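You operate a simulated robot arm through the tools that you are given. There is no shell and no other tool. Be economical: measure what you need, move in short steps, check, and stop when the job is done.

You are at the controls of a simulated two-armed robot. One attempt, no reset.

## Task
Put the tin marked "WAX" from the top of the parts table on the top of the workbench and the tin marked "OAK" on the top of the blue cabinet. Push the right chest door shut. Push the second drawer from the top shut. Screw the lid back on the small jar. The order is free.

It is judged by the outcome, as a careful person would: the job done as asked, and still so three seconds after it is handed in. It fails if anything else is knocked over, pushed out of place, dropped, spilled or broken. Lids that push on must go on centred and level and be pressed home; caps that screw on are set level and turned clockwise until they are tight.

## Robot
Two 7-joint arms with fingered hands on one trunk, on a base that drives. Base frame: it is fixed to the floor where the robot stands at the start and does not move with it; the origin is under the middle of the robot, x ahead of it, y to its left, z up; the surface under the hand at the start is at about z = 86. Lengths are in cm, angles in degrees, forces in N, time in s.
The left shoulder is at the start at [7, 16.2, 137.1], the right one opposite. With the tool pointing down near the work surface each hand reaches from about 10 to 78 cm from the robot's upright axis, wherever it stands, measured 20 degrees to its own side. Places, roughly: right chest door [200, -480, 30]; second drawer [70, -730, 60]; small jar [125, -775, 100]; tin [50, 0, 100]; top of the blue cabinet [-170, -110, 90]; top of the workbench [-350, 130, 80]. Payload 4 kg a hand.
The TCP of each hand is the grasp point between the finger pads, 2.6 cm short of the fingertips. In the tool frame z runs along the fingers and y along their closing line. The gripper opens to 13.2 cm. The gripper's body begins 7.3 cm behind the TCP. The gripper is a hand of 4 fingers: y runs from the thumb to the fingers, the wrist lies at [0, 0, -22.4] in the tool frame, and closing takes about 1.5 s.
Orientation is told as [roll, pitch, yaw] about the base's x, y, z axes, in that order, counted from this pose: with the fingers straight down and closing along the base's y, the tool's x points along the base's -x, its y along +y and its z along -z.

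## Interface
- The arms move only by the tool apply_moves. It takes "left_steps", "right_steps" or both (then of equal length, played together; a hand with none holds still); each is text: rows parted by semicolons, each of 7 numbers parted by spaces: the turn, a rotation vector about the tool's x, y, z in units of 45 degrees (1.0 is 45 degrees), then the shift along the tool's x, y, z in units of 300 mm (1.0 is 300 mm), then the closure, from 0 (fully open) to 1 (shut). In form: rx ry rz x y z fingers; .... A call has 1 to 8 rows; each row is the pose to reach, as a shift and turn from the pose commanded when the call began, along the tool's axes at that moment. A call with a number of a shift or a turn outside -1 to 1 is refused whole. Each row takes 0.2 s and may step no farther than 5 cm and 8.6 degrees from the row before; otherwise, or with a gripper value out of range, the whole call is refused. Where a pose cannot be reached the arm comes as near as it can. A force on the tool above 40 N (or 10 N above the force at the start of the call, whichever is more), or a blocked arm, ends the call early, and 0.2 s more pass. The fingers move at their own pace (about 4.5 cm/s each) and stop on an object; they squeeze with about 27 N. The grip force told is the motor's: it shows also when the fingers shut on nothing. Time passes only in rows, and 0.2 s behind the last, so rows that repeat a pose let the fingers close. It gives the time, the measured TCP pose, the force on the tool (base axes), the opening and the grip force at its end, in the units of the frame above (readings bear some noise), with the torque about the TCP (base axes, N m) and any sound that the robot's microphone picked up.
- Cameras (640 x 400 px; columns grow to the right, rows downward): "scene" is now at [12.36, 2.02, 157.77]; the picture's right is [0.27, -0.96, 0.00], its down [-0.74, -0.20, -0.64] and it looks along [0.61, 0.17, -0.77] (base axes); focal length 293 px, centre (320, 200). "left" rides on the left gripper at [-7.3, 0.6, -9.3] in its tool frame; the picture's right is [-0.08, -1.00, 0.00], its down [0.78, -0.06, -0.62] and it looks along [0.62, -0.05, 0.79] (tool axes); focal length 230 px, centre (320, 200). "right" rides on the right gripper at [7.3, 0.6, -9.4] in its tool frame; the picture's right is [-0.08, 1.00, 0.00], its down [-0.78, -0.06, -0.62] and it looks along [-0.61, -0.05, 0.79] (tool axes); focal length 230 px, centre (320, 200). There is no depth. A picture from a camera that has moved, and an enlarged one, comes with that camera's place and axes in the base frame and with its lens.
- capture(camera): a new picture of that camera. No time passes.
- raise_lower(by): slides the trunk up (or, below 0, down) by that many cm; the arms and the scene camera ride with it, the base frame stays. It gives what a move gives, with no picture.
- roll_base(legs): drives the robot by 1 to 6 legs, each [ahead, left, turn to the left] in cm, cm and degrees, along the robot's own axes; the way and the turn of a leg run together, so that a leg with both is an arc; at most 150 cm and 180 degrees a leg. The arms and the cameras ride along, it lands a little off, and it stops where it bumps. It gives what a move gives.
- set_grasp(shape, hand): the hand has 4 fingers and takes this shape, open, in about a second: jaw (thumb against the fingers, like two jaws); tri (thumb and two fingers); tip (a fingertip pinch); poke (one finger out to press); point (the index stretched); flat (the hand flat); cup (the hand cupped); fist (a fist). The gripper value then closes the fingers along that shape, each until it touches; the sizes above hold for jaw. It gives what a move gives, with no picture.
- head_to(pan, tilt): turns the head with the scene camera to pan (to the left, within 86 degrees either way) and tilt (down, from -29 to 69), counted from straight ahead of the robot. It gives what a move gives.
- close_up(camera, box): a new picture of the part [left, top, right, bottom] of that camera's present view, enlarged. No time passes.
- sign_off(): hands the job in; it is judged then, once.

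Work in short steps. Places have to be worked out from the pictures, the camera data and where the tool is seen: move nearer, look again, correct. Check each grasp and each placing, and mend what went wrong. You have 165 turns and 122 pictures in all, those below and enlarged ones among them. Open the grippers and draw the arms clear of the work before you hand the job in, unless the task says otherwise; then end with one line.

The tools are called after "Emit:" by a JSON object that holds its "name" and its "arguments". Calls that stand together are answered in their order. apply_moves: Moves the arms, as the interface text tells. Its arguments: {"type":"object","properties":{"left_steps":{"type":"string"},"right_steps":{"type":"string"}},"required":[]} The other tools are called the same way: raise_lower (by) slides the trunk up or down; set_grasp (shape, hand) gives the hand a shape; roll_base (legs) drives the base; head_to (pan, tilt) turns the head that bears the scene camera; capture (camera) takes a picture; close_up (camera, box) takes an enlarged picture of a part of a camera's view; sign_off () hands the job in.

At the start:

```text
t: 0.0
left_ee_pos: [55.11, 38.05, 116.51]
left_ee_rot: [0.0, -0.1, 0.0]
left_wrist_force: [0.2, -0.8, -0.1]
left_moment: [-0.02, 0.04, 0.0]
left_grip_width: 13.21
left_gripper_force: 0.0
left_shape: jaw
right_ee_pos: [55.21, -8.24, 120.3]
right_ee_rot: [0.1, 0.0, 0.0]
right_wrist_force: [0.4, 0.6, -0.9]
right_moment: [-0.01, -0.03, 0.0]
right_grip_width: 13.18
right_gripper_force: 0.1
right_shape: jaw
trunk travel left (down, up): [-85.0, 9.0]
robot x, y, heading: [-0.1, 0.23, 0.1]
head pan, tilt: [15.4, 50.5]
```

scene: 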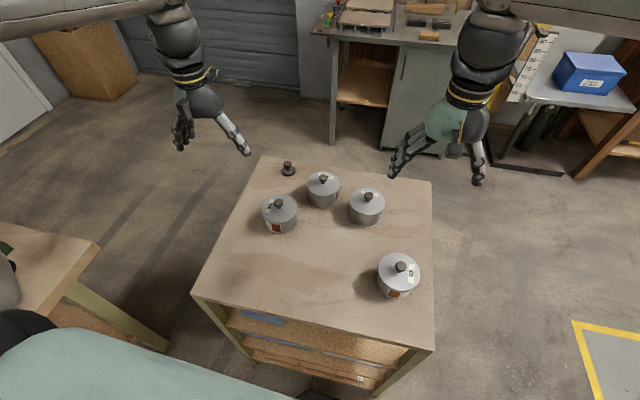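
right: 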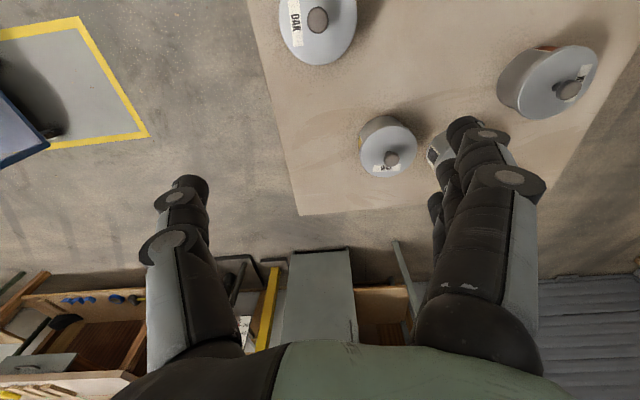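
left: 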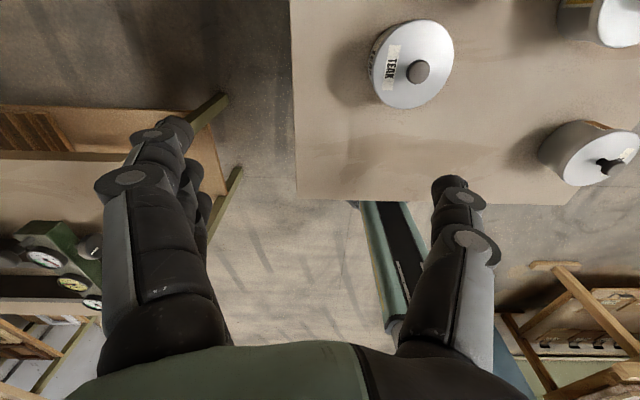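

I see four tins on the parts table; OAK seems to be the front right one. I'll zoom in on the labels.

Emit:
{"name": "close_up", "arguments": {"camera": "scene", "box": [240, 140, 440, 320]}}

Emit:
{"name": "close_up", "arguments": {"camera": "right", "box": [270, 0, 640, 200]}}

```text
2.22 times, centred on (340, 230) of scene
camera zoom: at [12.36, 2.02, 157.77], right [0.27, -0.96, 0.0], down [-0.74, -0.2, -0.64], along [0.61, 0.17, -0.77], focal length 651 px, centre (276, 133)
```

zoom: 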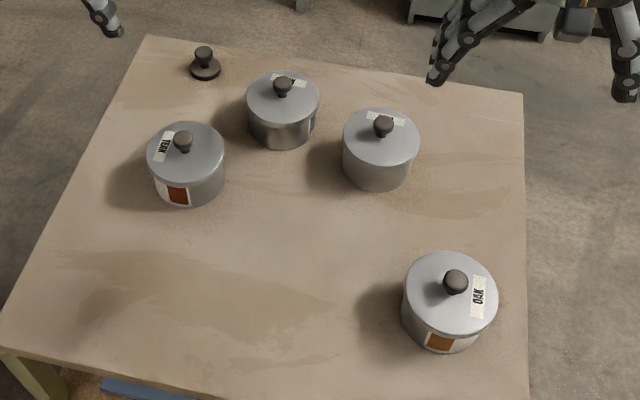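

```text
1.73 times, centred on (455, 100) of right
camera zoom: at [47.98, -7.67, 129.56], right [0.08, 1.0, 0.0], down [0.78, -0.06, 0.62], along [0.61, -0.05, -0.79], focal length 398 px, centre (86, 373)
```

zoom: 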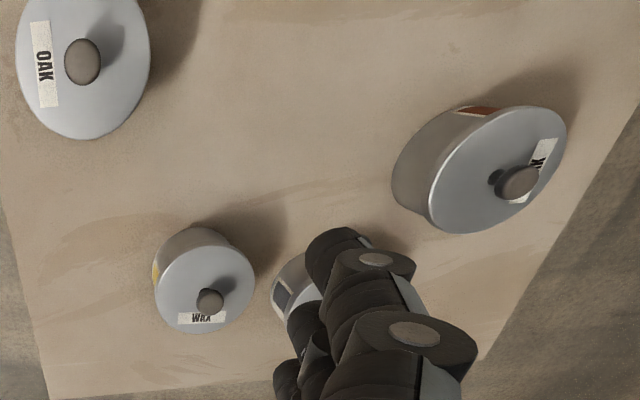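

OAK's knob triangulates to about (48, -7.9, 95), WAX's to (68, 3, 94.5), and the tins are about 10 cm across. I move the right hand above OAK.

Emit:
{"name": "apply_moves", "arguments": {"right_steps": "0 0 0 0.05 0 0.11 0;0 0 0 0.1 0 0.22 0;0 0 0 0.15 0.01 0.33 0;0 0 0 0.2 0.01 0.44 0;0 0 0 0.24 0.01 0.543 0;0 0 0 0.24 0.01 0.543 0"}}

Emit:
{"name": "capture", "arguments": {"camera": "right"}}

Emit:
{"name": "capture", "arguments": {"camera": "scene"}}

```text
t: 1.4
left_ee_pos: [55.08, 38.19, 116.27]
left_ee_rot: [0.0, 0.0, 0.1]
left_wrist_force: [-0.1, 1.0, -0.6]
left_moment: [0.01, 0.03, -0.01]
left_grip_width: 13.19
left_gripper_force: 0.0
left_shape: jaw
right_ee_pos: [48.12, -7.84, 104.0]
right_ee_rot: [0.1, 0.0, 0.0]
right_wrist_force: [0.8, 0.0, 0.7]
right_moment: [-0.03, -0.01, -0.01]
right_grip_width: 13.19
right_gripper_force: 0.0
right_shape: jaw
trunk travel left (down, up): [-85.0, 9.0]
robot x, y, heading: [0.14, 0.16, -0.2]
head pan, tilt: [15.4, 50.5]
```

```text
116 pictures are left
camera right: at [40.71, -7.38, 113.26], right [0.08, 1.0, 0.0], down [0.78, -0.06, 0.62], along [0.62, -0.05, -0.79], focal length 230 px, centre (320, 200)
```

right: 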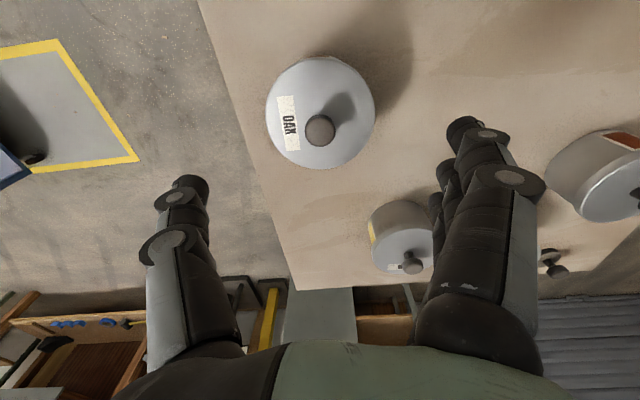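

```text
115 pictures are left
camera scene: at [12.33, 2.08, 157.78], right [0.27, -0.96, 0.0], down [-0.74, -0.2, -0.64], along [0.61, 0.17, -0.77], focal length 293 px, centre (320, 200)
```

scene: 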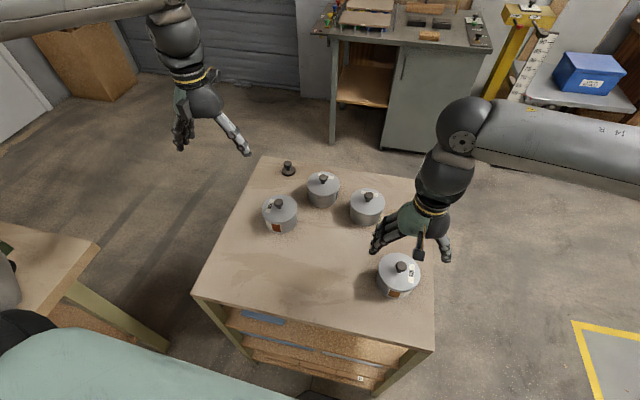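

OAK refined: centre about (47.4, -7.8), lid top near 92, knob top near 97. I lower the right hand around it with open fingers.

Emit:
{"name": "apply_moves", "arguments": {"right_steps": "0 0 0 0.023 0 0.1 0;0 0 0 0.023 0 0.2 0;0 0 0 0.023 0 0.3 0;0 0 0 0.023 0 0.38 0;0 0 0 0.023 0 0.45 0;0 0 0 0.023 0 0.45 0"}}

Emit:
{"name": "close_up", "arguments": {"camera": "scene", "box": [320, 160, 500, 320]}}

Emit:
{"name": "capture", "arguments": {"camera": "right"}}

```text
t: 2.8
left_ee_pos: [55.04, 38.06, 116.4]
left_ee_rot: [0.1, 0.0, 0.0]
left_wrist_force: [-0.5, -0.6, -0.2]
left_moment: [0.02, -0.01, -0.02]
left_grip_width: 13.17
left_gripper_force: 0.0
left_shape: jaw
right_ee_pos: [47.33, -7.93, 90.42]
right_ee_rot: [0.0, 0.0, 0.0]
right_wrist_force: [-0.3, 0.3, -0.5]
right_moment: [0.01, 0.02, 0.02]
right_grip_width: 13.19
right_gripper_force: 0.0
right_shape: jaw
trunk travel left (down, up): [-85.0, 9.0]
robot x, y, heading: [-0.12, -0.38, -0.1]
head pan, tilt: [15.4, 50.5]
```

```text
2.50 times, centred on (410, 240) of scene
camera zoom: at [12.34, 2.03, 157.78], right [0.27, -0.96, 0.0], down [-0.74, -0.2, -0.64], along [0.61, 0.17, -0.77], focal length 733 px, centre (95, 100)
```

zoom: 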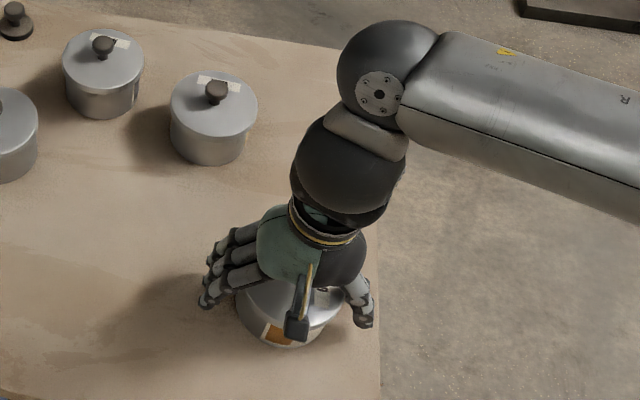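

```text
113 pictures are left
camera right: at [40.08, -7.36, 99.74], right [0.08, 1.0, 0.0], down [0.78, -0.06, 0.62], along [0.62, -0.05, -0.79], focal length 230 px, centre (320, 200)
```

right: 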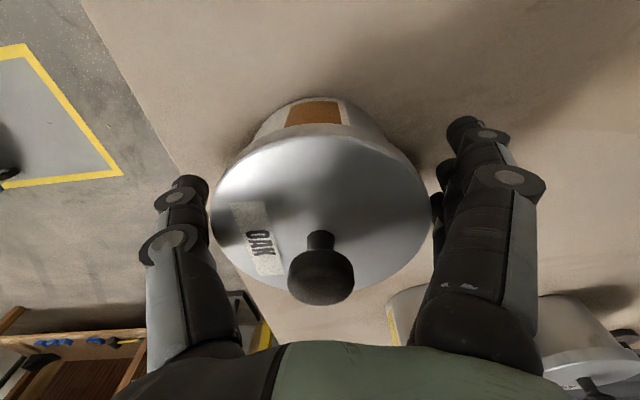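

The tin is centred between the fingers, with the knob clear of the palm. I close the hand.

Emit:
{"name": "apply_moves", "arguments": {"right_steps": "0 0 0 0 0 0.015 0.2;0 0 0 0 0 0.015 0.4;0 0 0 0 0 0.015 0.6;0 0 0 0 0 0.015 0.8;0 0 0 0 0 0.015 1;0 0 0 0 0 0.015 1;0 0 0 0 0 0.015 1;0 0 0 0 0 0.015 1"}}

Emit:
{"name": "capture", "arguments": {"camera": "right"}}

```text
t: 4.6
left_ee_pos: [55.1, 38.07, 116.37]
left_ee_rot: [0.0, -0.1, -0.1]
left_wrist_force: [0.5, 0.9, -0.3]
left_moment: [0.01, -0.02, 0.01]
left_grip_width: 13.19
left_gripper_force: 0.0
left_shape: jaw
right_ee_pos: [47.38, -7.92, 90.01]
right_ee_rot: [-0.1, 0.0, 0.1]
right_wrist_force: [-0.4, 0.1, -3.0]
right_moment: [0.04, 0.03, 0.02]
right_grip_width: 8.21
right_gripper_force: 27.1
right_shape: jaw
trunk travel left (down, up): [-85.0, 9.0]
robot x, y, heading: [0.22, 0.08, -0.1]
head pan, tilt: [15.4, 50.5]
heard: snap
```

```text
112 pictures are left
camera right: at [40.1, -7.37, 99.3], right [0.08, 1.0, 0.0], down [0.79, -0.06, 0.62], along [0.61, -0.05, -0.79], focal length 230 px, centre (320, 200)
```

right: 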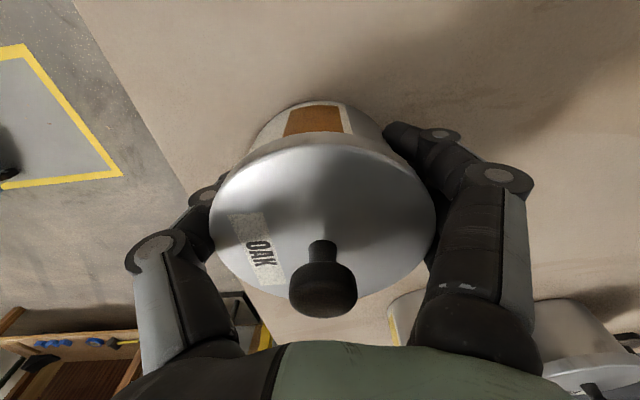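

The grip holds at 8.2 cm (27 N). I lift slowly and check the tin.

Emit:
{"name": "apply_moves", "arguments": {"right_steps": "0 0 0 0 0 -0.03 1;0 0 0 0 0 -0.08 1;0 0 0 0 0 -0.16 1;0 0 0 0 0 -0.26 1;0 0 0 0 0 -0.38 1;0 0 0 0 0 -0.5 1;0 0 0 0 0 -0.6 1;0 0 0 0 0 -0.6 1"}}

Emit:
{"name": "capture", "arguments": {"camera": "right"}}

Emit:
{"name": "close_up", "arguments": {"camera": "scene", "box": [280, 140, 480, 300]}}

```text
t: 6.4
left_ee_pos: [55.29, 38.02, 116.24]
left_ee_rot: [0.0, 0.2, -0.1]
left_wrist_force: [-0.8, 0.2, -0.3]
left_moment: [0.05, 0.02, 0.0]
left_grip_width: 13.18
left_gripper_force: 0.1
left_shape: jaw
right_ee_pos: [47.28, -7.89, 108.13]
right_ee_rot: [0.0, 0.2, 0.1]
right_wrist_force: [0.4, 0.4, -6.9]
right_moment: [-0.01, 0.06, -0.01]
right_grip_width: 8.23
right_gripper_force: 27.1
right_shape: jaw
trunk travel left (down, up): [-85.0, 9.0]
robot x, y, heading: [0.23, -0.02, -0.2]
head pan, tilt: [15.4, 50.5]
```

```text
111 pictures are left
camera right: at [40.08, -7.35, 117.32], right [0.08, 1.0, 0.0], down [0.79, -0.06, 0.62], along [0.61, -0.05, -0.79], focal length 230 px, centre (320, 200)
```

right: 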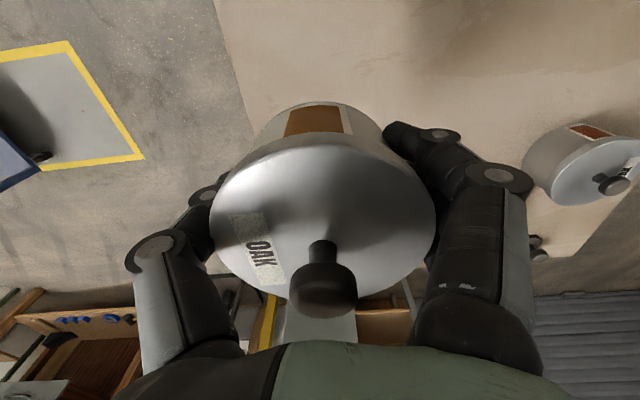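

```text
2.50 times, centred on (380, 220) of scene
camera zoom: at [12.47, 1.99, 157.76], right [0.27, -0.96, 0.0], down [-0.74, -0.2, -0.64], along [0.61, 0.17, -0.77], focal length 733 px, centre (170, 150)
```

zoom: 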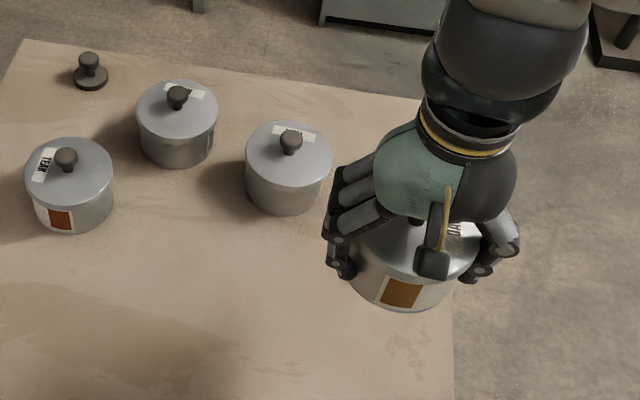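

OAK is held cleanly. I carry it aside to the right while the left hand moves toward WAX, yawing 45° to stay clear of the neighbouring tin.

Emit:
{"name": "apply_moves", "arguments": {"right_steps": "0 0 0 0 -0.1 0 1;0 0 0 0 -0.2 0 1;0 0 0 0.02 -0.32 0 1;0 0 0 0.05 -0.45 0 1;0 0 0 0.1 -0.58 0 1;0 0 0 0.15 -0.7 0 1;0 0 0 0.2 -0.8 0 1;0 0 0 0.2 -0.8 0 1", "left_steps": "0 0 -0.15 -0.05 -0.1 0 0;0 0 -0.3 -0.1 -0.2 0.03 0;0 0 -0.45 -0.15 -0.3 0.06 0;0 0 -0.6 -0.2 -0.4 0.1 0;0 0 -0.75 -0.25 -0.5 0.14 0;0 0 -0.9 -0.3 -0.6 0.18 0;0 0 -1 -0.35 -0.7 0.22 0;0 0 -1 -0.39 -0.82 0.26 0"}}

Emit:
{"name": "capture", "arguments": {"camera": "scene"}}

```text
t: 8.2
left_ee_pos: [67.06, 13.34, 108.46]
left_ee_rot: [0.0, 0.0, 45.1]
left_wrist_force: [0.3, -0.4, 0.4]
left_moment: [0.0, 0.03, -0.01]
left_grip_width: 13.2
left_gripper_force: 0.0
left_shape: jaw
right_ee_pos: [41.38, -32.26, 107.89]
right_ee_rot: [0.2, 0.1, 0.0]
right_wrist_force: [0.2, 0.4, -6.8]
right_moment: [-0.02, 0.07, 0.01]
right_grip_width: 8.2
right_gripper_force: 26.5
right_shape: jaw
trunk travel left (down, up): [-85.0, 9.0]
robot x, y, heading: [0.12, 0.1, -0.0]
head pan, tilt: [15.4, 50.5]
```

```text
109 pictures are left
camera scene: at [12.59, 1.71, 157.75], right [0.27, -0.96, 0.0], down [-0.75, -0.2, -0.64], along [0.61, 0.17, -0.77], focal length 293 px, centre (320, 200)
```

scene: 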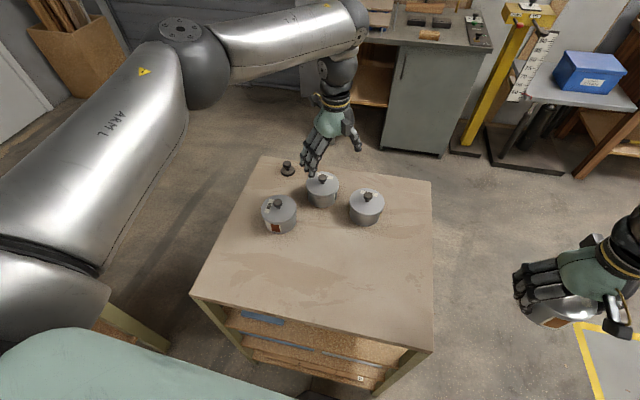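

Left hand is at (67, 13.3), yawed 45°. I slide over WAX and look with its camera.

Emit:
{"name": "apply_moves", "arguments": {"left_steps": "0 0 0 0.063 -0.06 0 0;0 0 0 0.126 -0.12 0 0;0 0 0 0.19 -0.18 0.05 0;0 0 0 0.252 -0.24 0.1 0;0 0 0 0.252 -0.24 0.13 0"}}

Emit:
{"name": "capture", "arguments": {"camera": "left"}}

Emit:
{"name": "close_up", "arguments": {"camera": "scene", "box": [280, 120, 440, 248]}}

```text
t: 9.4
left_ee_pos: [66.84, 2.99, 104.65]
left_ee_rot: [0.1, 0.1, 45.0]
left_wrist_force: [0.4, -1.0, -0.8]
left_moment: [0.01, -0.03, -0.02]
left_grip_width: 13.21
left_gripper_force: 0.1
left_shape: jaw
right_ee_pos: [41.38, -32.06, 108.01]
right_ee_rot: [0.1, 0.1, 0.0]
right_wrist_force: [0.0, -0.2, -6.1]
right_moment: [-0.02, 0.04, -0.04]
right_grip_width: 8.18
right_gripper_force: 26.9
right_shape: jaw
trunk travel left (down, up): [-85.0, 9.0]
robot x, y, heading: [-0.09, -0.03, 0.1]
head pan, tilt: [15.4, 50.5]
```

```text
108 pictures are left
camera left: at [71.43, 8.51, 114.0], right [0.76, -0.65, 0.0], down [-0.51, -0.6, 0.62], along [-0.4, -0.47, -0.79], focal length 230 px, centre (320, 200)
```

left: 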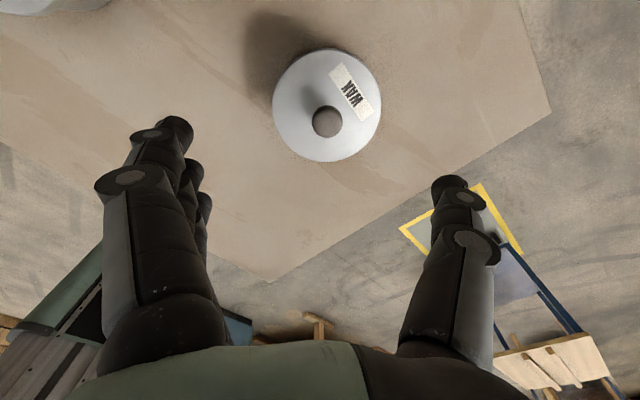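

```text
3.12 times, centred on (360, 184) of scene
camera zoom: at [12.46, 1.96, 157.77], right [0.27, -0.96, 0.0], down [-0.74, -0.2, -0.64], along [0.61, 0.17, -0.77], focal length 916 px, centre (195, 250)
```

zoom: 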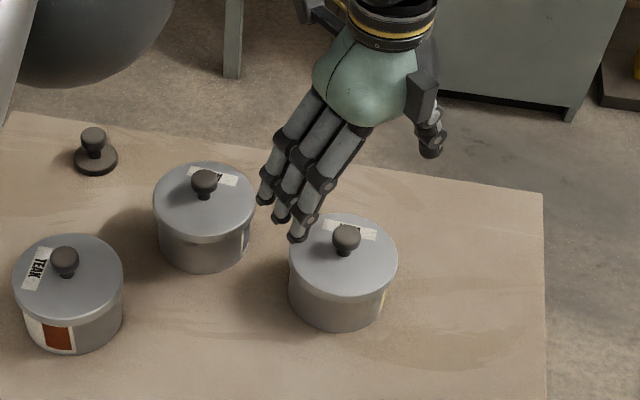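

WAX is confirmed, centre about (67.4, 3.2). I descend around it.

Emit:
{"name": "apply_moves", "arguments": {"left_steps": "0 0 0 -0.018 -0.008 0.1 0;0 0 0 -0.018 -0.008 0.2 0;0 0 0 -0.018 -0.008 0.3 0;0 0 0 -0.018 -0.008 0.4 0;0 0 0 -0.018 -0.008 0.482 0;0 0 0 -0.018 -0.008 0.482 0"}}

Emit:
{"name": "capture", "arguments": {"camera": "left"}}

```text
t: 10.8
left_ee_pos: [67.0, 3.1, 90.27]
left_ee_rot: [-0.2, 0.1, 45.0]
left_wrist_force: [3.3, -3.5, 5.7]
left_moment: [-0.16, -0.17, 0.0]
left_grip_width: 13.18
left_gripper_force: 0.1
left_shape: jaw
right_ee_pos: [41.2, -32.06, 107.97]
right_ee_rot: [0.1, 0.0, 0.0]
right_wrist_force: [-0.3, -0.8, -6.1]
right_moment: [0.03, 0.04, -0.03]
right_grip_width: 8.2
right_gripper_force: 27.1
right_shape: jaw
trunk travel left (down, up): [-85.0, 9.0]
robot x, y, heading: [0.27, -0.51, 0.3]
head pan, tilt: [15.4, 50.5]
```

```text
106 pictures are left
camera left: at [71.7, 8.68, 99.72], right [0.76, -0.65, 0.0], down [-0.51, -0.6, 0.62], along [-0.4, -0.47, -0.79], focal length 230 px, centre (320, 200)
```

left: 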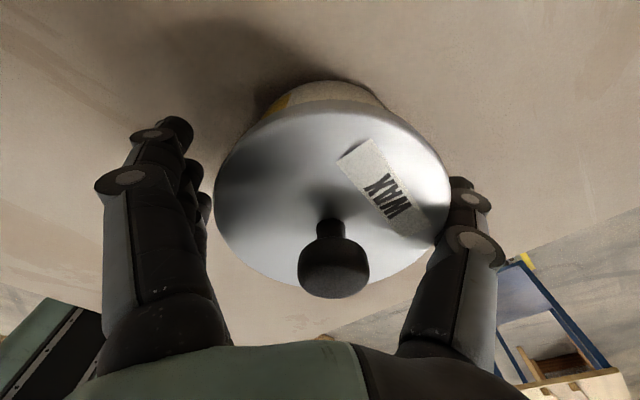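

A light side force shows that the thumb is grazing the tin. I shift 0.5 cm toward the thumb side and recheck.

Emit:
{"name": "apply_moves", "arguments": {"left_steps": "0 0 0 0 -0.009 0 0;0 0 0 0 -0.018 0 0;0 0 0 0 -0.018 0 0"}}

Emit:
{"name": "capture", "arguments": {"camera": "left"}}

```text
t: 11.6
left_ee_pos: [66.95, 2.96, 90.27]
left_ee_rot: [0.0, 0.0, 45.1]
left_wrist_force: [3.7, -0.9, 3.4]
left_moment: [-0.07, -0.04, 0.07]
left_grip_width: 13.18
left_gripper_force: 0.1
left_shape: jaw
left hand out of reach, approached as far as the arm can: row 1, 2, 3
right_ee_pos: [41.26, -32.01, 107.97]
right_ee_rot: [0.1, 0.0, 0.0]
right_wrist_force: [-0.4, 0.5, -5.6]
right_moment: [-0.01, 0.09, 0.0]
right_grip_width: 8.18
right_gripper_force: 27.6
right_shape: jaw
trunk travel left (down, up): [-85.0, 9.0]
robot x, y, heading: [0.24, -0.05, 0.1]
head pan, tilt: [15.4, 50.5]
```

```text
105 pictures are left
camera left: at [71.61, 8.49, 99.68], right [0.76, -0.65, 0.0], down [-0.51, -0.6, 0.62], along [-0.4, -0.47, -0.79], focal length 230 px, centre (320, 200)
```

left: 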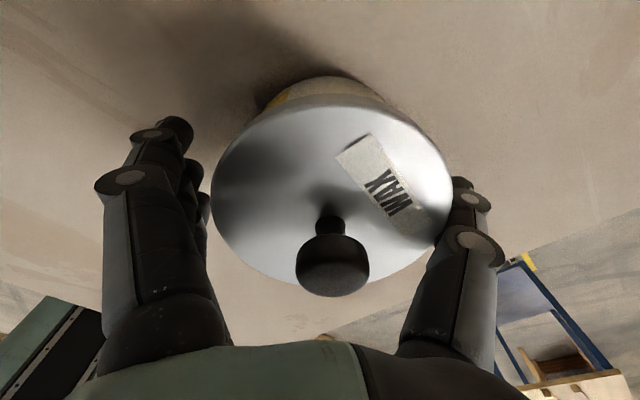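

The arm is at its reach limit here, but the tin lies within the jaw. I close gently and let it centre itself.

Emit:
{"name": "apply_moves", "arguments": {"left_steps": "0 0 0 0 0 0 0.2;0 0 0 0 0 0 0.4;0 0 0 0 0 0 0.6;0 0 0 0 0 0 0.8;0 0 0 0 0 0 1;0 0 0 0 0 0 1;0 0 0 0 0 0 1;0 0 0 0 0 0 1"}}

Emit:
{"name": "capture", "arguments": {"camera": "left"}}

```text
t: 13.4
left_ee_pos: [67.01, 2.94, 90.16]
left_ee_rot: [0.0, 0.1, 45.0]
left_wrist_force: [-0.8, -1.9, 0.1]
left_moment: [0.05, 0.09, 0.02]
left_grip_width: 8.14
left_gripper_force: 26.5
left_shape: jaw
right_ee_pos: [41.3, -31.91, 108.06]
right_ee_rot: [0.0, 0.1, 0.0]
right_wrist_force: [0.0, 0.5, -5.9]
right_moment: [-0.02, 0.09, 0.0]
right_grip_width: 8.18
right_gripper_force: 27.0
right_shape: jaw
trunk travel left (down, up): [-85.0, 9.0]
robot x, y, heading: [-0.07, 0.16, 0.2]
head pan, tilt: [15.4, 50.5]
heard: snap
```

```text
104 pictures are left
camera left: at [71.62, 8.47, 99.64], right [0.76, -0.65, 0.0], down [-0.51, -0.6, 0.62], along [-0.4, -0.47, -0.79], focal length 230 px, centre (320, 200)
```

left: 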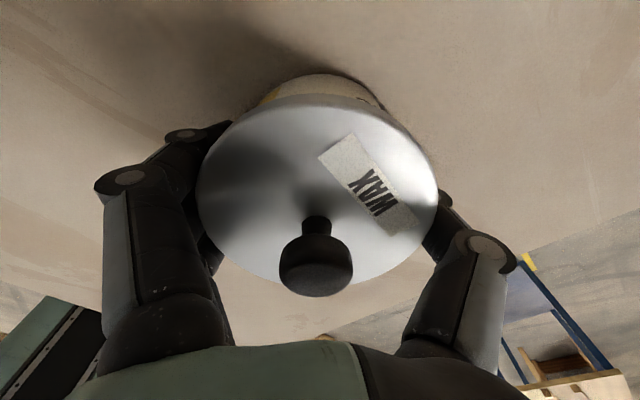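

Grip closed at 8.14 cm, same as with OAK, and the "snap" came with both. I lift straight up.

Emit:
{"name": "apply_moves", "arguments": {"left_steps": "0 0 0 0 0 -0.03 1;0 0 0 0 0 -0.08 1;0 0 0 0 0 -0.16 1;0 0 0 0 0 -0.26 1;0 0 0 0 0 -0.38 1;0 0 0 0 0 -0.5 1;0 0 0 0 0 -0.6 1;0 0 0 0 0 -0.6 1"}}

Emit:
{"name": "capture", "arguments": {"camera": "left"}}

Emit:
{"name": "capture", "arguments": {"camera": "scene"}}

```text
t: 15.2
left_ee_pos: [66.91, 3.09, 108.01]
left_ee_rot: [0.1, 0.2, 45.0]
left_wrist_force: [0.0, 0.4, -7.7]
left_moment: [-0.05, 0.07, -0.04]
left_grip_width: 8.1
left_gripper_force: 26.9
left_shape: jaw
right_ee_pos: [41.45, -32.08, 108.04]
right_ee_rot: [-0.1, 0.1, -0.1]
right_wrist_force: [0.2, -0.2, -6.4]
right_moment: [-0.01, 0.05, 0.02]
right_grip_width: 8.19
right_gripper_force: 26.5
right_shape: jaw
trunk travel left (down, up): [-85.0, 9.0]
robot x, y, heading: [0.2, 0.07, 0.1]
head pan, tilt: [15.4, 50.5]
```

```text
103 pictures are left
camera left: at [71.65, 8.51, 117.49], right [0.76, -0.65, 0.0], down [-0.51, -0.6, 0.62], along [-0.4, -0.47, -0.79], focal length 230 px, centre (320, 200)
```

left: 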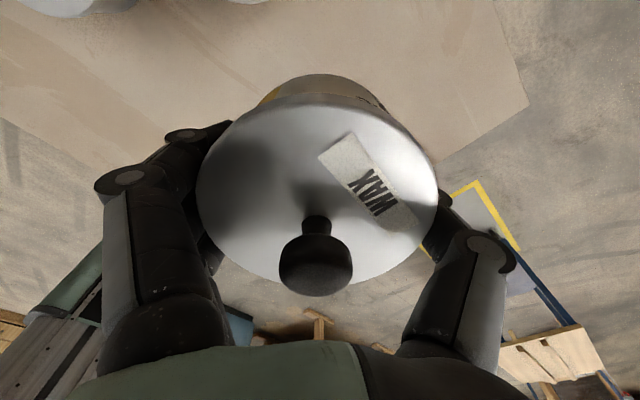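

```text
102 pictures are left
camera scene: at [12.58, 1.95, 157.75], right [0.27, -0.96, 0.0], down [-0.75, -0.2, -0.63], along [0.61, 0.17, -0.77], focal length 293 px, centre (320, 200)
```

scene: 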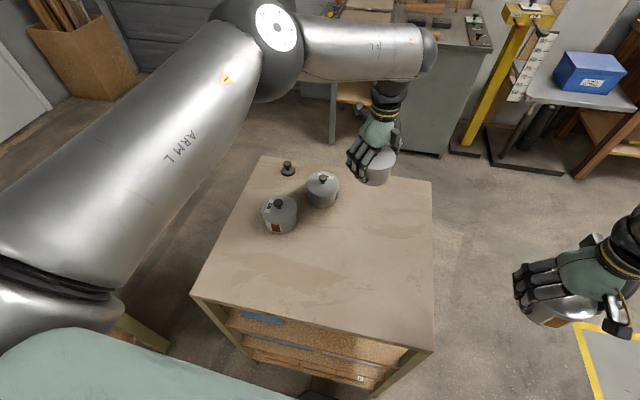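

Both tins are held. I draw the left hand in close to the body and return its yaw to zero for driving.

Emit:
{"name": "apply_moves", "arguments": {"left_steps": "0 0 0.1 0 0.12 -0.05 1;0 0 0.25 0.01 0.25 -0.1 1;0 0 0.4 0.02 0.38 -0.13 1;0 0 0.55 0.03 0.51 -0.13 1;0 0 0.7 0.04 0.64 -0.13 1;0 0 0.85 0.05 0.77 -0.13 1;0 0 1 0.05 0.88 -0.13 1;0 0 1 0.05 0.95 -0.13 1"}}

Emit:
{"name": "head_to", "arguments": {"pan": -80, "tilt": 25}}

Emit:
{"name": "capture", "arguments": {"camera": "scene"}}

Emit:
{"name": "head_to", "arguments": {"pan": 80, "tilt": 25}}

Emit:
{"name": "capture", "arguments": {"camera": "scene"}}

```text
t: 17.0
left_ee_pos: [45.91, 22.16, 112.28]
left_ee_rot: [0.0, 0.0, 0.0]
left_wrist_force: [-0.6, 0.8, -6.7]
left_moment: [-0.01, 0.03, -0.02]
left_grip_width: 8.13
left_gripper_force: 27.0
left_shape: jaw
right_ee_pos: [41.3, -31.86, 108.05]
right_ee_rot: [0.0, 0.0, 0.0]
right_wrist_force: [0.4, 0.5, -6.4]
right_moment: [-0.01, 0.07, -0.01]
right_grip_width: 8.17
right_gripper_force: 26.8
right_shape: jaw
trunk travel left (down, up): [-85.0, 9.0]
robot x, y, heading: [-0.09, 0.15, -0.2]
head pan, tilt: [15.4, 50.5]
```

```text
t: 18.7
left_ee_pos: [45.89, 22.24, 112.26]
left_ee_rot: [0.0, 0.2, -0.1]
left_wrist_force: [-1.2, 0.3, -7.8]
left_moment: [-0.01, 0.02, 0.0]
left_grip_width: 8.11
left_gripper_force: 27.1
left_shape: jaw
right_ee_pos: [41.34, -32.01, 108.06]
right_ee_rot: [0.0, 0.1, 0.0]
right_wrist_force: [0.1, 0.8, -6.6]
right_moment: [-0.03, 0.05, -0.01]
right_grip_width: 8.18
right_gripper_force: 26.4
right_shape: jaw
trunk travel left (down, up): [-85.0, 9.0]
robot x, y, heading: [-0.15, -0.02, -0.2]
head pan, tilt: [-80.0, 25.0]
```

```text
101 pictures are left
camera scene: at [6.73, -9.1, 161.58], right [-0.98, -0.17, 0.0], down [-0.07, 0.42, -0.91], along [0.16, -0.89, -0.42], focal length 293 px, centre (320, 200)
```

scene: 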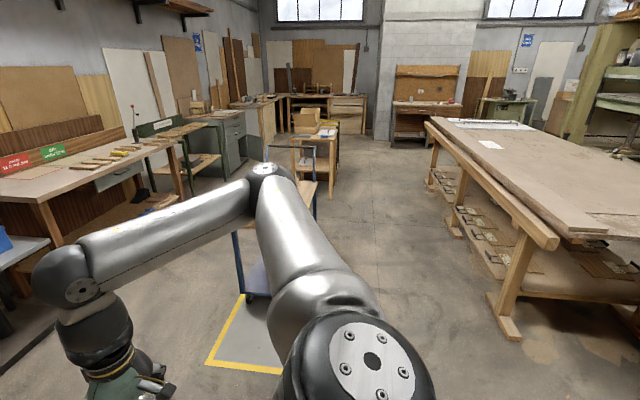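

```text
t: 21.2
left_ee_pos: [45.89, 22.1, 112.09]
left_ee_rot: [0.0, 0.1, 0.0]
left_wrist_force: [0.4, -0.2, -7.4]
left_moment: [-0.02, 0.05, 0.01]
left_grip_width: 8.1
left_gripper_force: 27.7
left_shape: jaw
right_ee_pos: [41.35, -31.92, 107.97]
right_ee_rot: [0.0, 0.2, 0.0]
right_wrist_force: [-0.7, 0.7, -6.9]
right_moment: [0.01, 0.03, -0.05]
right_grip_width: 8.18
right_gripper_force: 26.6
right_shape: jaw
trunk travel left (down, up): [-85.0, 9.0]
robot x, y, heading: [-0.13, -0.18, 0.0]
head pan, tilt: [80.0, 25.0]
```

```text
100 pictures are left
camera scene: at [6.73, 9.04, 161.58], right [0.98, -0.17, 0.0], down [-0.07, -0.42, -0.91], along [0.16, 0.89, -0.42], focal length 293 px, centre (320, 200)
```

scene: 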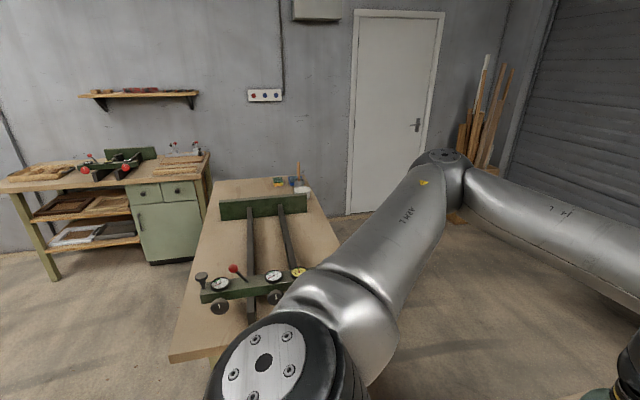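

The space to the right is open. I turn the base right in place and look toward the blue cabinet.

Emit:
{"name": "roll_base", "arguments": {"legs": [[-10, 0, 0], [0, 0, -90]]}}

Emit:
{"name": "head_to", "arguments": {"pan": -60, "tilt": 25}}

Emit:
{"name": "capture", "arguments": {"camera": "scene"}}

```text
t: 26.1
left_ee_pos: [12.12, -45.76, 112.2]
left_ee_rot: [0.0, 0.1, -89.9]
left_wrist_force: [0.4, 0.5, -7.5]
left_moment: [0.04, 0.03, -0.01]
left_grip_width: 8.11
left_gripper_force: 26.9
left_shape: jaw
right_ee_pos: [-41.9, -41.45, 107.92]
right_ee_rot: [0.0, 0.1, -90.1]
right_wrist_force: [1.1, 0.5, -5.7]
right_moment: [0.0, 0.0, 0.02]
right_grip_width: 8.17
right_gripper_force: 27.0
right_shape: jaw
trunk travel left (down, up): [-85.0, 9.0]
robot x, y, heading: [-10.3, 0.17, -90.1]
head pan, tilt: [80.0, 25.0]
```

```text
t: 28.4
left_ee_pos: [12.02, -45.87, 112.26]
left_ee_rot: [0.1, 0.1, -89.9]
left_wrist_force: [0.0, 0.1, -6.6]
left_moment: [0.05, 0.0, 0.0]
left_grip_width: 8.11
left_gripper_force: 27.2
left_shape: jaw
right_ee_pos: [-41.96, -41.4, 107.94]
right_ee_rot: [0.1, 0.1, -90.0]
right_wrist_force: [1.1, 1.1, -5.9]
right_moment: [0.04, 0.01, -0.01]
right_grip_width: 8.16
right_gripper_force: 27.1
right_shape: jaw
trunk travel left (down, up): [-85.0, 9.0]
robot x, y, heading: [-10.35, 0.06, -89.9]
head pan, tilt: [-60.0, 25.0]
```

```text
99 pictures are left
camera scene: at [-18.08, -9.82, 161.58], right [-0.5, 0.87, 0.0], down [0.37, 0.21, -0.91], along [-0.78, -0.45, -0.42], focal length 293 px, centre (320, 200)
```

scene: 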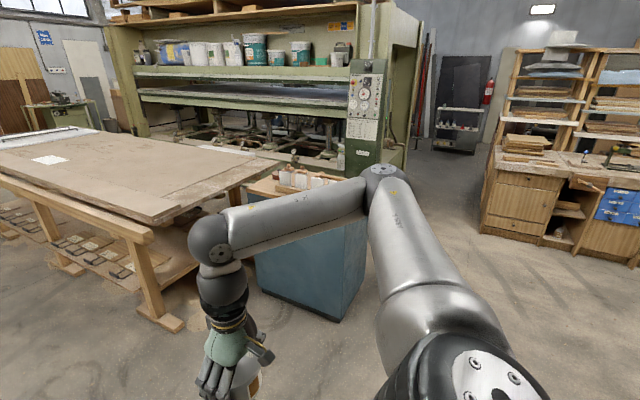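

The blue cabinet with the wooden top is behind the right forearm. I turn to face it.

Emit:
{"name": "roll_base", "arguments": {"legs": [[0, 0, -55]]}}

Emit:
{"name": "head_to", "arguments": {"pan": 0, "tilt": 25}}

Emit:
{"name": "capture", "arguments": {"camera": "scene"}}

```text
t: 31.2
left_ee_pos: [-34.21, -44.79, 112.09]
left_ee_rot: [0.0, 0.1, -144.2]
left_wrist_force: [-0.1, 1.0, -8.1]
left_moment: [0.03, -0.02, 0.01]
left_grip_width: 8.11
left_gripper_force: 26.5
left_shape: jaw
right_ee_pos: [-62.35, 1.77, 107.94]
right_ee_rot: [0.0, 0.1, -144.3]
right_wrist_force: [-0.3, -0.1, -6.4]
right_moment: [0.08, -0.01, 0.0]
right_grip_width: 8.14
right_gripper_force: 26.8
right_shape: jaw
trunk travel left (down, up): [-85.0, 9.0]
robot x, y, heading: [-10.05, -0.1, -144.4]
head pan, tilt: [-60.0, 25.0]
```

```text
t: 32.5
left_ee_pos: [-34.47, -44.75, 112.21]
left_ee_rot: [-0.1, 0.1, -144.1]
left_wrist_force: [0.3, 0.4, -6.7]
left_moment: [0.03, -0.03, 0.02]
left_grip_width: 8.09
left_gripper_force: 27.4
left_shape: jaw
right_ee_pos: [-62.3, 1.81, 108.13]
right_ee_rot: [0.0, 0.1, -144.2]
right_wrist_force: [-0.4, -0.2, -6.6]
right_moment: [0.06, -0.07, -0.01]
right_grip_width: 8.15
right_gripper_force: 26.7
right_shape: jaw
trunk travel left (down, up): [-85.0, 9.0]
robot x, y, heading: [-10.12, -0.12, -144.4]
head pan, tilt: [0.0, 25.0]
```

```text
98 pictures are left
camera scene: at [-21.8, -8.41, 161.57], right [-0.58, 0.81, 0.0], down [0.34, 0.25, -0.91], along [-0.74, -0.53, -0.42], focal length 293 px, centre (320, 200)
```

scene: 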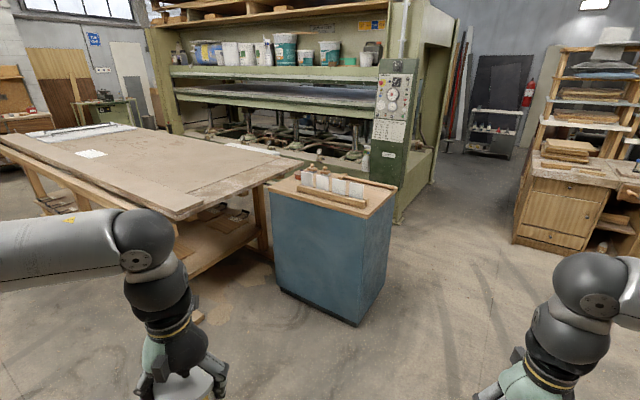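

Emit:
{"name": "close_up", "arguments": {"camera": "scene", "box": [240, 140, 420, 260]}}

```text
3.33 times, centred on (330, 200) of scene
camera zoom: at [-21.8, -8.41, 161.57], right [-0.58, 0.81, 0.0], down [0.34, 0.25, -0.91], along [-0.74, -0.53, -0.42], focal length 977 px, centre (287, 200)
```

zoom: 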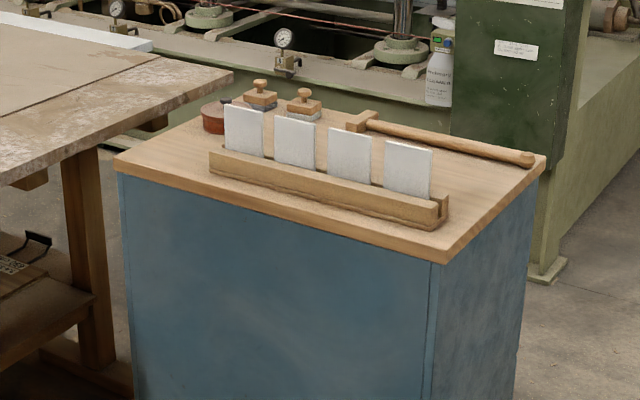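

The free area on the cabinet top lies between the card rack (x≈-155) and the mallet (x≈-190), around (-172, -87). I turn to heading -90 and strafe to approach from the open +y side.

Emit:
{"name": "roll_base", "arguments": {"legs": [[0, 0, 54.4], [0, -140, 0]]}}

Emit:
{"name": "head_to", "arguments": {"pan": -10, "tilt": 45}}

Emit:
{"name": "capture", "arguments": {"camera": "scene"}}

```text
t: 41.9
left_ee_pos: [-127.0, -47.01, 112.08]
left_ee_rot: [0.0, 0.1, -89.2]
left_wrist_force: [1.2, -0.4, -7.4]
left_moment: [0.1, 0.05, -0.03]
left_grip_width: 8.11
left_gripper_force: 27.3
left_shape: jaw
right_ee_pos: [-181.04, -43.39, 107.99]
right_ee_rot: [-0.1, 0.1, -89.1]
right_wrist_force: [0.1, -0.7, -5.8]
right_moment: [0.03, 0.05, -0.03]
right_grip_width: 8.16
right_gripper_force: 26.9
right_shape: jaw
trunk travel left (down, up): [-85.0, 9.0]
robot x, y, heading: [-149.62, -1.7, -89.4]
head pan, tilt: [0.0, 25.0]
```

```text
t: 42.7
left_ee_pos: [-127.01, -47.12, 112.06]
left_ee_rot: [0.1, 0.1, -89.1]
left_wrist_force: [-0.1, 0.0, -7.5]
left_moment: [0.01, 0.0, 0.01]
left_grip_width: 8.12
left_gripper_force: 26.9
left_shape: jaw
right_ee_pos: [-181.14, -43.53, 108.0]
right_ee_rot: [0.0, 0.1, -89.2]
right_wrist_force: [1.1, -0.9, -6.1]
right_moment: [0.05, -0.04, -0.01]
right_grip_width: 8.15
right_gripper_force: 27.0
right_shape: jaw
trunk travel left (down, up): [-85.0, 9.0]
robot x, y, heading: [-149.91, -1.76, -89.2]
head pan, tilt: [-10.0, 45.0]
```

```text
96 pictures are left
camera scene: at [-151.15, -14.84, 158.52], right [-0.99, 0.16, 0.0], down [0.11, 0.7, -0.71], along [-0.11, -0.7, -0.71], focal length 293 px, centre (320, 200)
```

scene: 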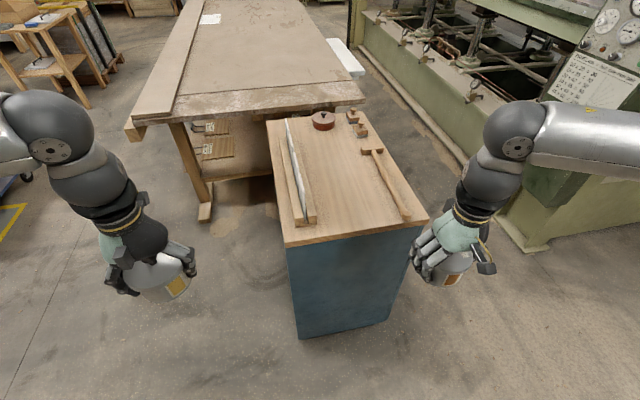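

Free strip: rack edge at x≈-159.5, mallet at x≈-185, so my target is (-172, -85). I drive ahead 22 cm.

Emit:
{"name": "roll_base", "arguments": {"legs": [[22, 0, 0]]}}

Emit:
{"name": "capture", "arguments": {"camera": "scene"}}

```text
t: 44.4
left_ee_pos: [-126.69, -68.7, 112.37]
left_ee_rot: [0.0, 0.1, -89.1]
left_wrist_force: [0.0, 0.1, -7.6]
left_moment: [0.04, 0.03, 0.0]
left_grip_width: 8.11
left_gripper_force: 26.7
left_shape: jaw
right_ee_pos: [-180.8, -65.16, 108.14]
right_ee_rot: [0.0, -0.1, -89.2]
right_wrist_force: [0.5, -0.2, -7.1]
right_moment: [0.06, -0.04, 0.0]
right_grip_width: 8.18
right_gripper_force: 27.3
right_shape: jaw
trunk travel left (down, up): [-85.0, 9.0]
robot x, y, heading: [-149.97, -23.48, -89.0]
head pan, tilt: [-10.0, 45.0]
```

```text
95 pictures are left
camera scene: at [-150.78, -36.39, 158.56], right [-0.99, 0.16, 0.0], down [0.11, 0.7, -0.71], along [-0.11, -0.7, -0.71], focal length 293 px, centre (320, 200)
```

scene: 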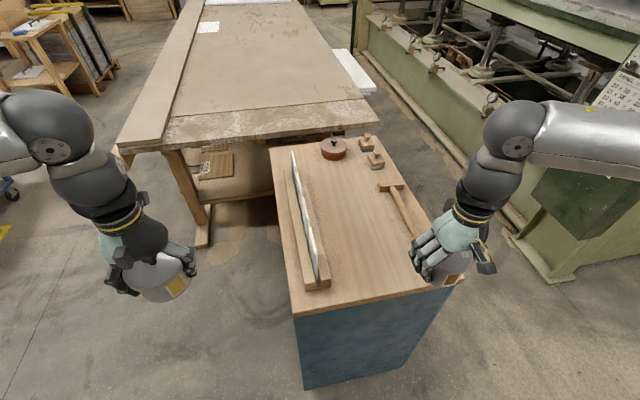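

The corner rays from three views give a top height near 86. I move the hand over (-173, -88) at the present height.

Emit:
{"name": "apply_moves", "arguments": {"right_steps": "0 0 0 -0.12 0.04 0 1;0 0 0 -0.25 0.09 0 1;0 0 0 -0.38 0.13 0 1;0 0 0 -0.51 0.18 0 1;0 0 0 -0.64 0.23 0 1;0 0 0 -0.75 0.26 0 1;0 0 0 -0.76 0.26 0 1"}}

Emit:
{"name": "capture", "arguments": {"camera": "right"}}

Emit:
{"name": "capture", "arguments": {"camera": "scene"}}

```text
t: 46.0
left_ee_pos: [-126.7, -68.96, 112.15]
left_ee_rot: [0.0, 0.2, -89.0]
left_wrist_force: [1.0, 0.5, -6.9]
left_moment: [0.08, 0.02, 0.02]
left_grip_width: 8.1
left_gripper_force: 27.0
left_shape: jaw
right_ee_pos: [-172.62, -88.09, 107.85]
right_ee_rot: [0.0, 0.1, -89.0]
right_wrist_force: [0.7, 0.2, -6.4]
right_moment: [0.07, -0.02, 0.03]
right_grip_width: 8.13
right_gripper_force: 27.4
right_shape: jaw
trunk travel left (down, up): [-85.0, 9.0]
robot x, y, heading: [-149.55, -23.54, -89.2]
head pan, tilt: [-10.0, 45.0]
```

```text
94 pictures are left
camera right: at [-172.17, -80.75, 117.16], right [1.0, -0.06, 0.0], down [-0.05, -0.79, 0.61], along [-0.04, -0.61, -0.79], focal length 230 px, centre (320, 200)
```

right: 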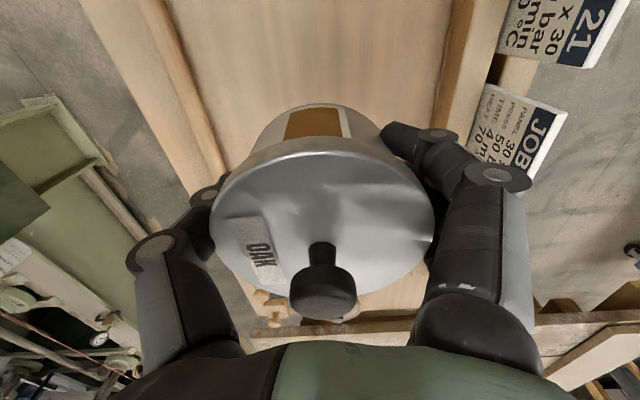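

```text
93 pictures are left
camera scene: at [-150.81, -36.76, 158.52], right [-0.99, 0.16, 0.0], down [0.11, 0.7, -0.71], along [-0.11, -0.7, -0.71], focal length 293 px, centre (320, 200)
```

scene: 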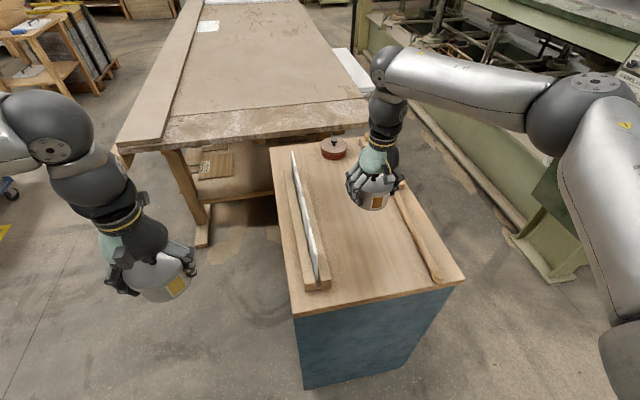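

Centred between rack and mallet. I descend to about z=92.

Emit:
{"name": "apply_moves", "arguments": {"right_steps": "0 0 0 0 0 0.1 1;0 0 0 0 0 0.2 1;0 0 0 0 0 0.3 1;0 0 0 0 0 0.4 1;0 0 0 0 0 0.47 1;0 0 0 0 0 0.51 1;0 0 0 0 0 0.53 1;0 0 0 0 0 0.53 1"}}

Emit:
{"name": "close_up", "arguments": {"camera": "scene", "box": [260, 130, 480, 320]}}

```text
t: 47.8
left_ee_pos: [-126.58, -69.0, 112.3]
left_ee_rot: [0.0, 0.3, -89.1]
left_wrist_force: [0.2, 0.9, -7.1]
left_moment: [0.03, 0.02, 0.02]
left_grip_width: 8.1
left_gripper_force: 27.2
left_shape: jaw
right_ee_pos: [-172.67, -88.1, 92.14]
right_ee_rot: [0.1, 0.0, -89.1]
right_wrist_force: [0.6, -0.1, -4.0]
right_moment: [-0.05, 0.0, 0.02]
right_grip_width: 8.14
right_gripper_force: 26.6
right_shape: jaw
trunk travel left (down, up): [-85.0, 9.0]
robot x, y, heading: [-149.49, -22.99, -89.2]
head pan, tilt: [-10.0, 45.0]
```

```text
2.11 times, centred on (370, 225) of scene
camera zoom: at [-150.74, -36.76, 158.52], right [-0.99, 0.16, 0.0], down [0.11, 0.7, -0.71], along [-0.11, -0.7, -0.71], focal length 617 px, centre (215, 147)
```

zoom: 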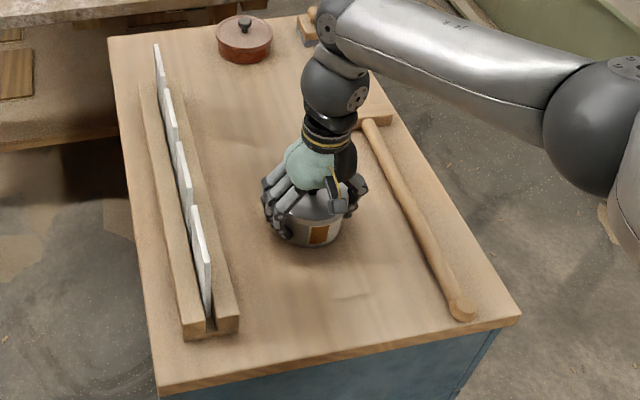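

The force has eased from -6.4 to -4 N, so the tin is just touching. I lower a few more millimetres.

Emit:
{"name": "apply_moves", "arguments": {"right_steps": "0 0 0 0 0 0.004 1;0 0 0 0 0 0.008 1;0 0 0 0 0 0.008 1"}}

```text
t: 48.6
left_ee_pos: [-126.61, -68.92, 112.22]
left_ee_rot: [0.0, 0.1, -89.2]
left_wrist_force: [0.5, 0.2, -6.9]
left_moment: [0.07, -0.01, 0.02]
left_grip_width: 8.1
left_gripper_force: 27.7
left_shape: jaw
right_ee_pos: [-172.59, -88.17, 92.11]
right_ee_rot: [-0.1, -0.1, -89.0]
right_wrist_force: [0.0, -2.8, 9.1]
right_moment: [-0.1, 0.02, 0.07]
right_grip_width: 8.13
right_gripper_force: 27.2
right_shape: jaw
trunk travel left (down, up): [-85.0, 9.0]
robot x, y, heading: [-149.29, -23.5, -89.1]
head pan, tilt: [-10.0, 45.0]
```

The tin is firmly on the top (+9 N). I release.

Emit:
{"name": "apply_moves", "arguments": {"right_steps": "0 0 0 0 0 0 0.8;0 0 0 0 0 0 0.6;0 0 0 0 0 0 0.4;0 0 0 0 0 0 0.2;0 0 0 0 0 0 0;0 0 0 0 0 0 0;0 0 0 0 0 0 0;0 0 0 0 0 0 0"}}

Emit:
{"name": "capture", "arguments": {"camera": "right"}}

```text
t: 50.4
left_ee_pos: [-126.62, -68.99, 112.13]
left_ee_rot: [0.0, 0.2, -89.1]
left_wrist_force: [1.1, 0.5, -6.9]
left_moment: [0.06, 0.01, -0.01]
left_grip_width: 8.11
left_gripper_force: 26.6
left_shape: jaw
right_ee_pos: [-172.59, -88.0, 91.76]
right_ee_rot: [0.0, 0.1, -89.2]
right_wrist_force: [-0.6, 0.3, -0.4]
right_moment: [0.05, -0.02, -0.03]
right_grip_width: 13.16
right_gripper_force: 0.0
right_shape: jaw
trunk travel left (down, up): [-85.0, 9.0]
robot x, y, heading: [-149.16, -23.75, -89.1]
head pan, tilt: [-10.0, 45.0]
heard: snap
```

```text
91 pictures are left
camera right: at [-172.15, -80.72, 101.11], right [1.0, -0.06, 0.0], down [-0.05, -0.79, 0.62], along [-0.04, -0.61, -0.79], focal length 230 px, centre (320, 200)
```

right: 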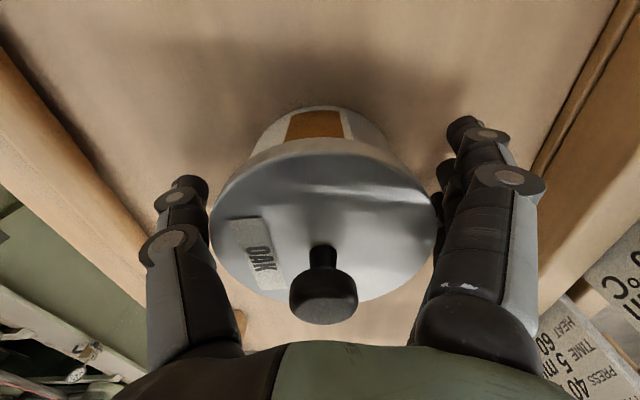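

Released and the fingers are clear. I lift straight up.

Emit:
{"name": "apply_moves", "arguments": {"right_steps": "0 0 0 0 0 -0.06 0;0 0 0 0 0 -0.16 0;0 0 0 0 0 -0.28 0;0 0 0 0 0 -0.4 0;0 0 0 0 0 -0.52 0;0 0 0 0.1 -0.05 -0.64 0;0 0 0 0.25 -0.1 -0.68 0;0 0 0 0.4 -0.2 -0.7 0"}}

Emit:
{"name": "close_up", "arguments": {"camera": "scene", "box": [260, 130, 480, 320]}}

```text
refused: row 8 steps farther than a row can; nothing moved
```

```text
2.11 times, centred on (370, 225) of scene
camera zoom: at [-150.72, -36.71, 158.52], right [-0.99, 0.16, 0.0], down [0.11, 0.7, -0.71], along [-0.11, -0.7, -0.71], focal length 617 px, centre (215, 147)
```

zoom: 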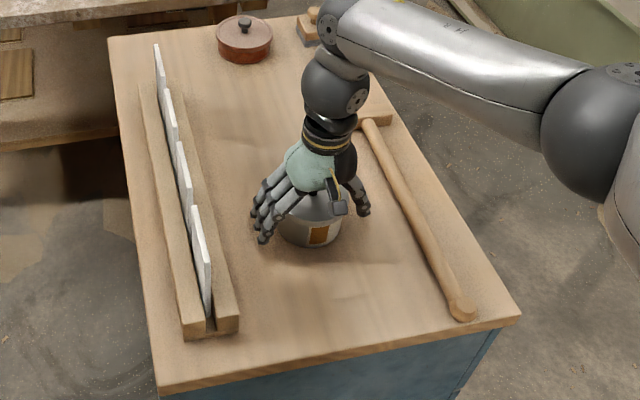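

One row was too long. I retry with smaller steps.

Emit:
{"name": "apply_moves", "arguments": {"right_steps": "0 0 0 0 0 -0.06 0;0 0 0 0 0 -0.16 0;0 0 0 0 0 -0.28 0;0 0 0 0 0 -0.4 0;0 0 0 0 0 -0.52 0;0 0 0 0.1 -0.05 -0.6 0;0 0 0 0.22 -0.1 -0.63 0;0 0 0 0.36 -0.15 -0.65 0"}}

Emit:
{"name": "close_up", "arguments": {"camera": "scene", "box": [260, 130, 480, 320]}}

```text
t: 52.2
left_ee_pos: [-126.74, -68.67, 112.24]
left_ee_rot: [0.1, 0.1, -89.1]
left_wrist_force: [-0.3, 0.6, -6.9]
left_moment: [0.03, 0.0, 0.01]
left_grip_width: 8.07
left_gripper_force: 26.6
left_shape: jaw
right_ee_pos: [-177.3, -77.18, 111.43]
right_ee_rot: [0.0, 0.1, -89.1]
right_wrist_force: [0.8, 0.1, -0.4]
right_moment: [0.0, -0.02, -0.01]
right_grip_width: 13.18
right_gripper_force: 0.0
right_shape: jaw
trunk travel left (down, up): [-85.0, 9.0]
robot x, y, heading: [-149.44, -23.51, -89.1]
head pan, tilt: [-10.0, 45.0]
```

```text
2.11 times, centred on (370, 225) of scene
camera zoom: at [-150.81, -36.49, 158.54], right [-0.99, 0.16, 0.0], down [0.11, 0.7, -0.71], along [-0.11, -0.7, -0.71], focal length 617 px, centre (215, 147)
```

zoom: 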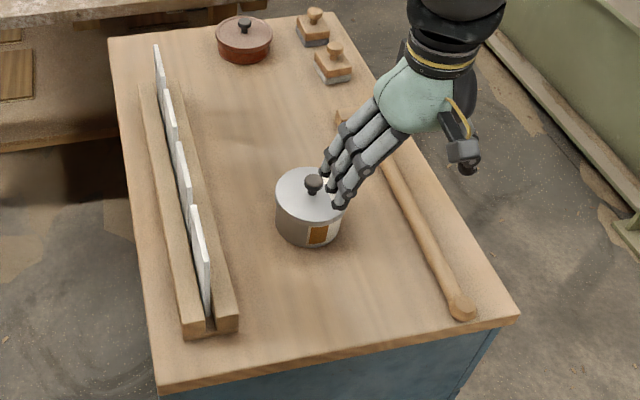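

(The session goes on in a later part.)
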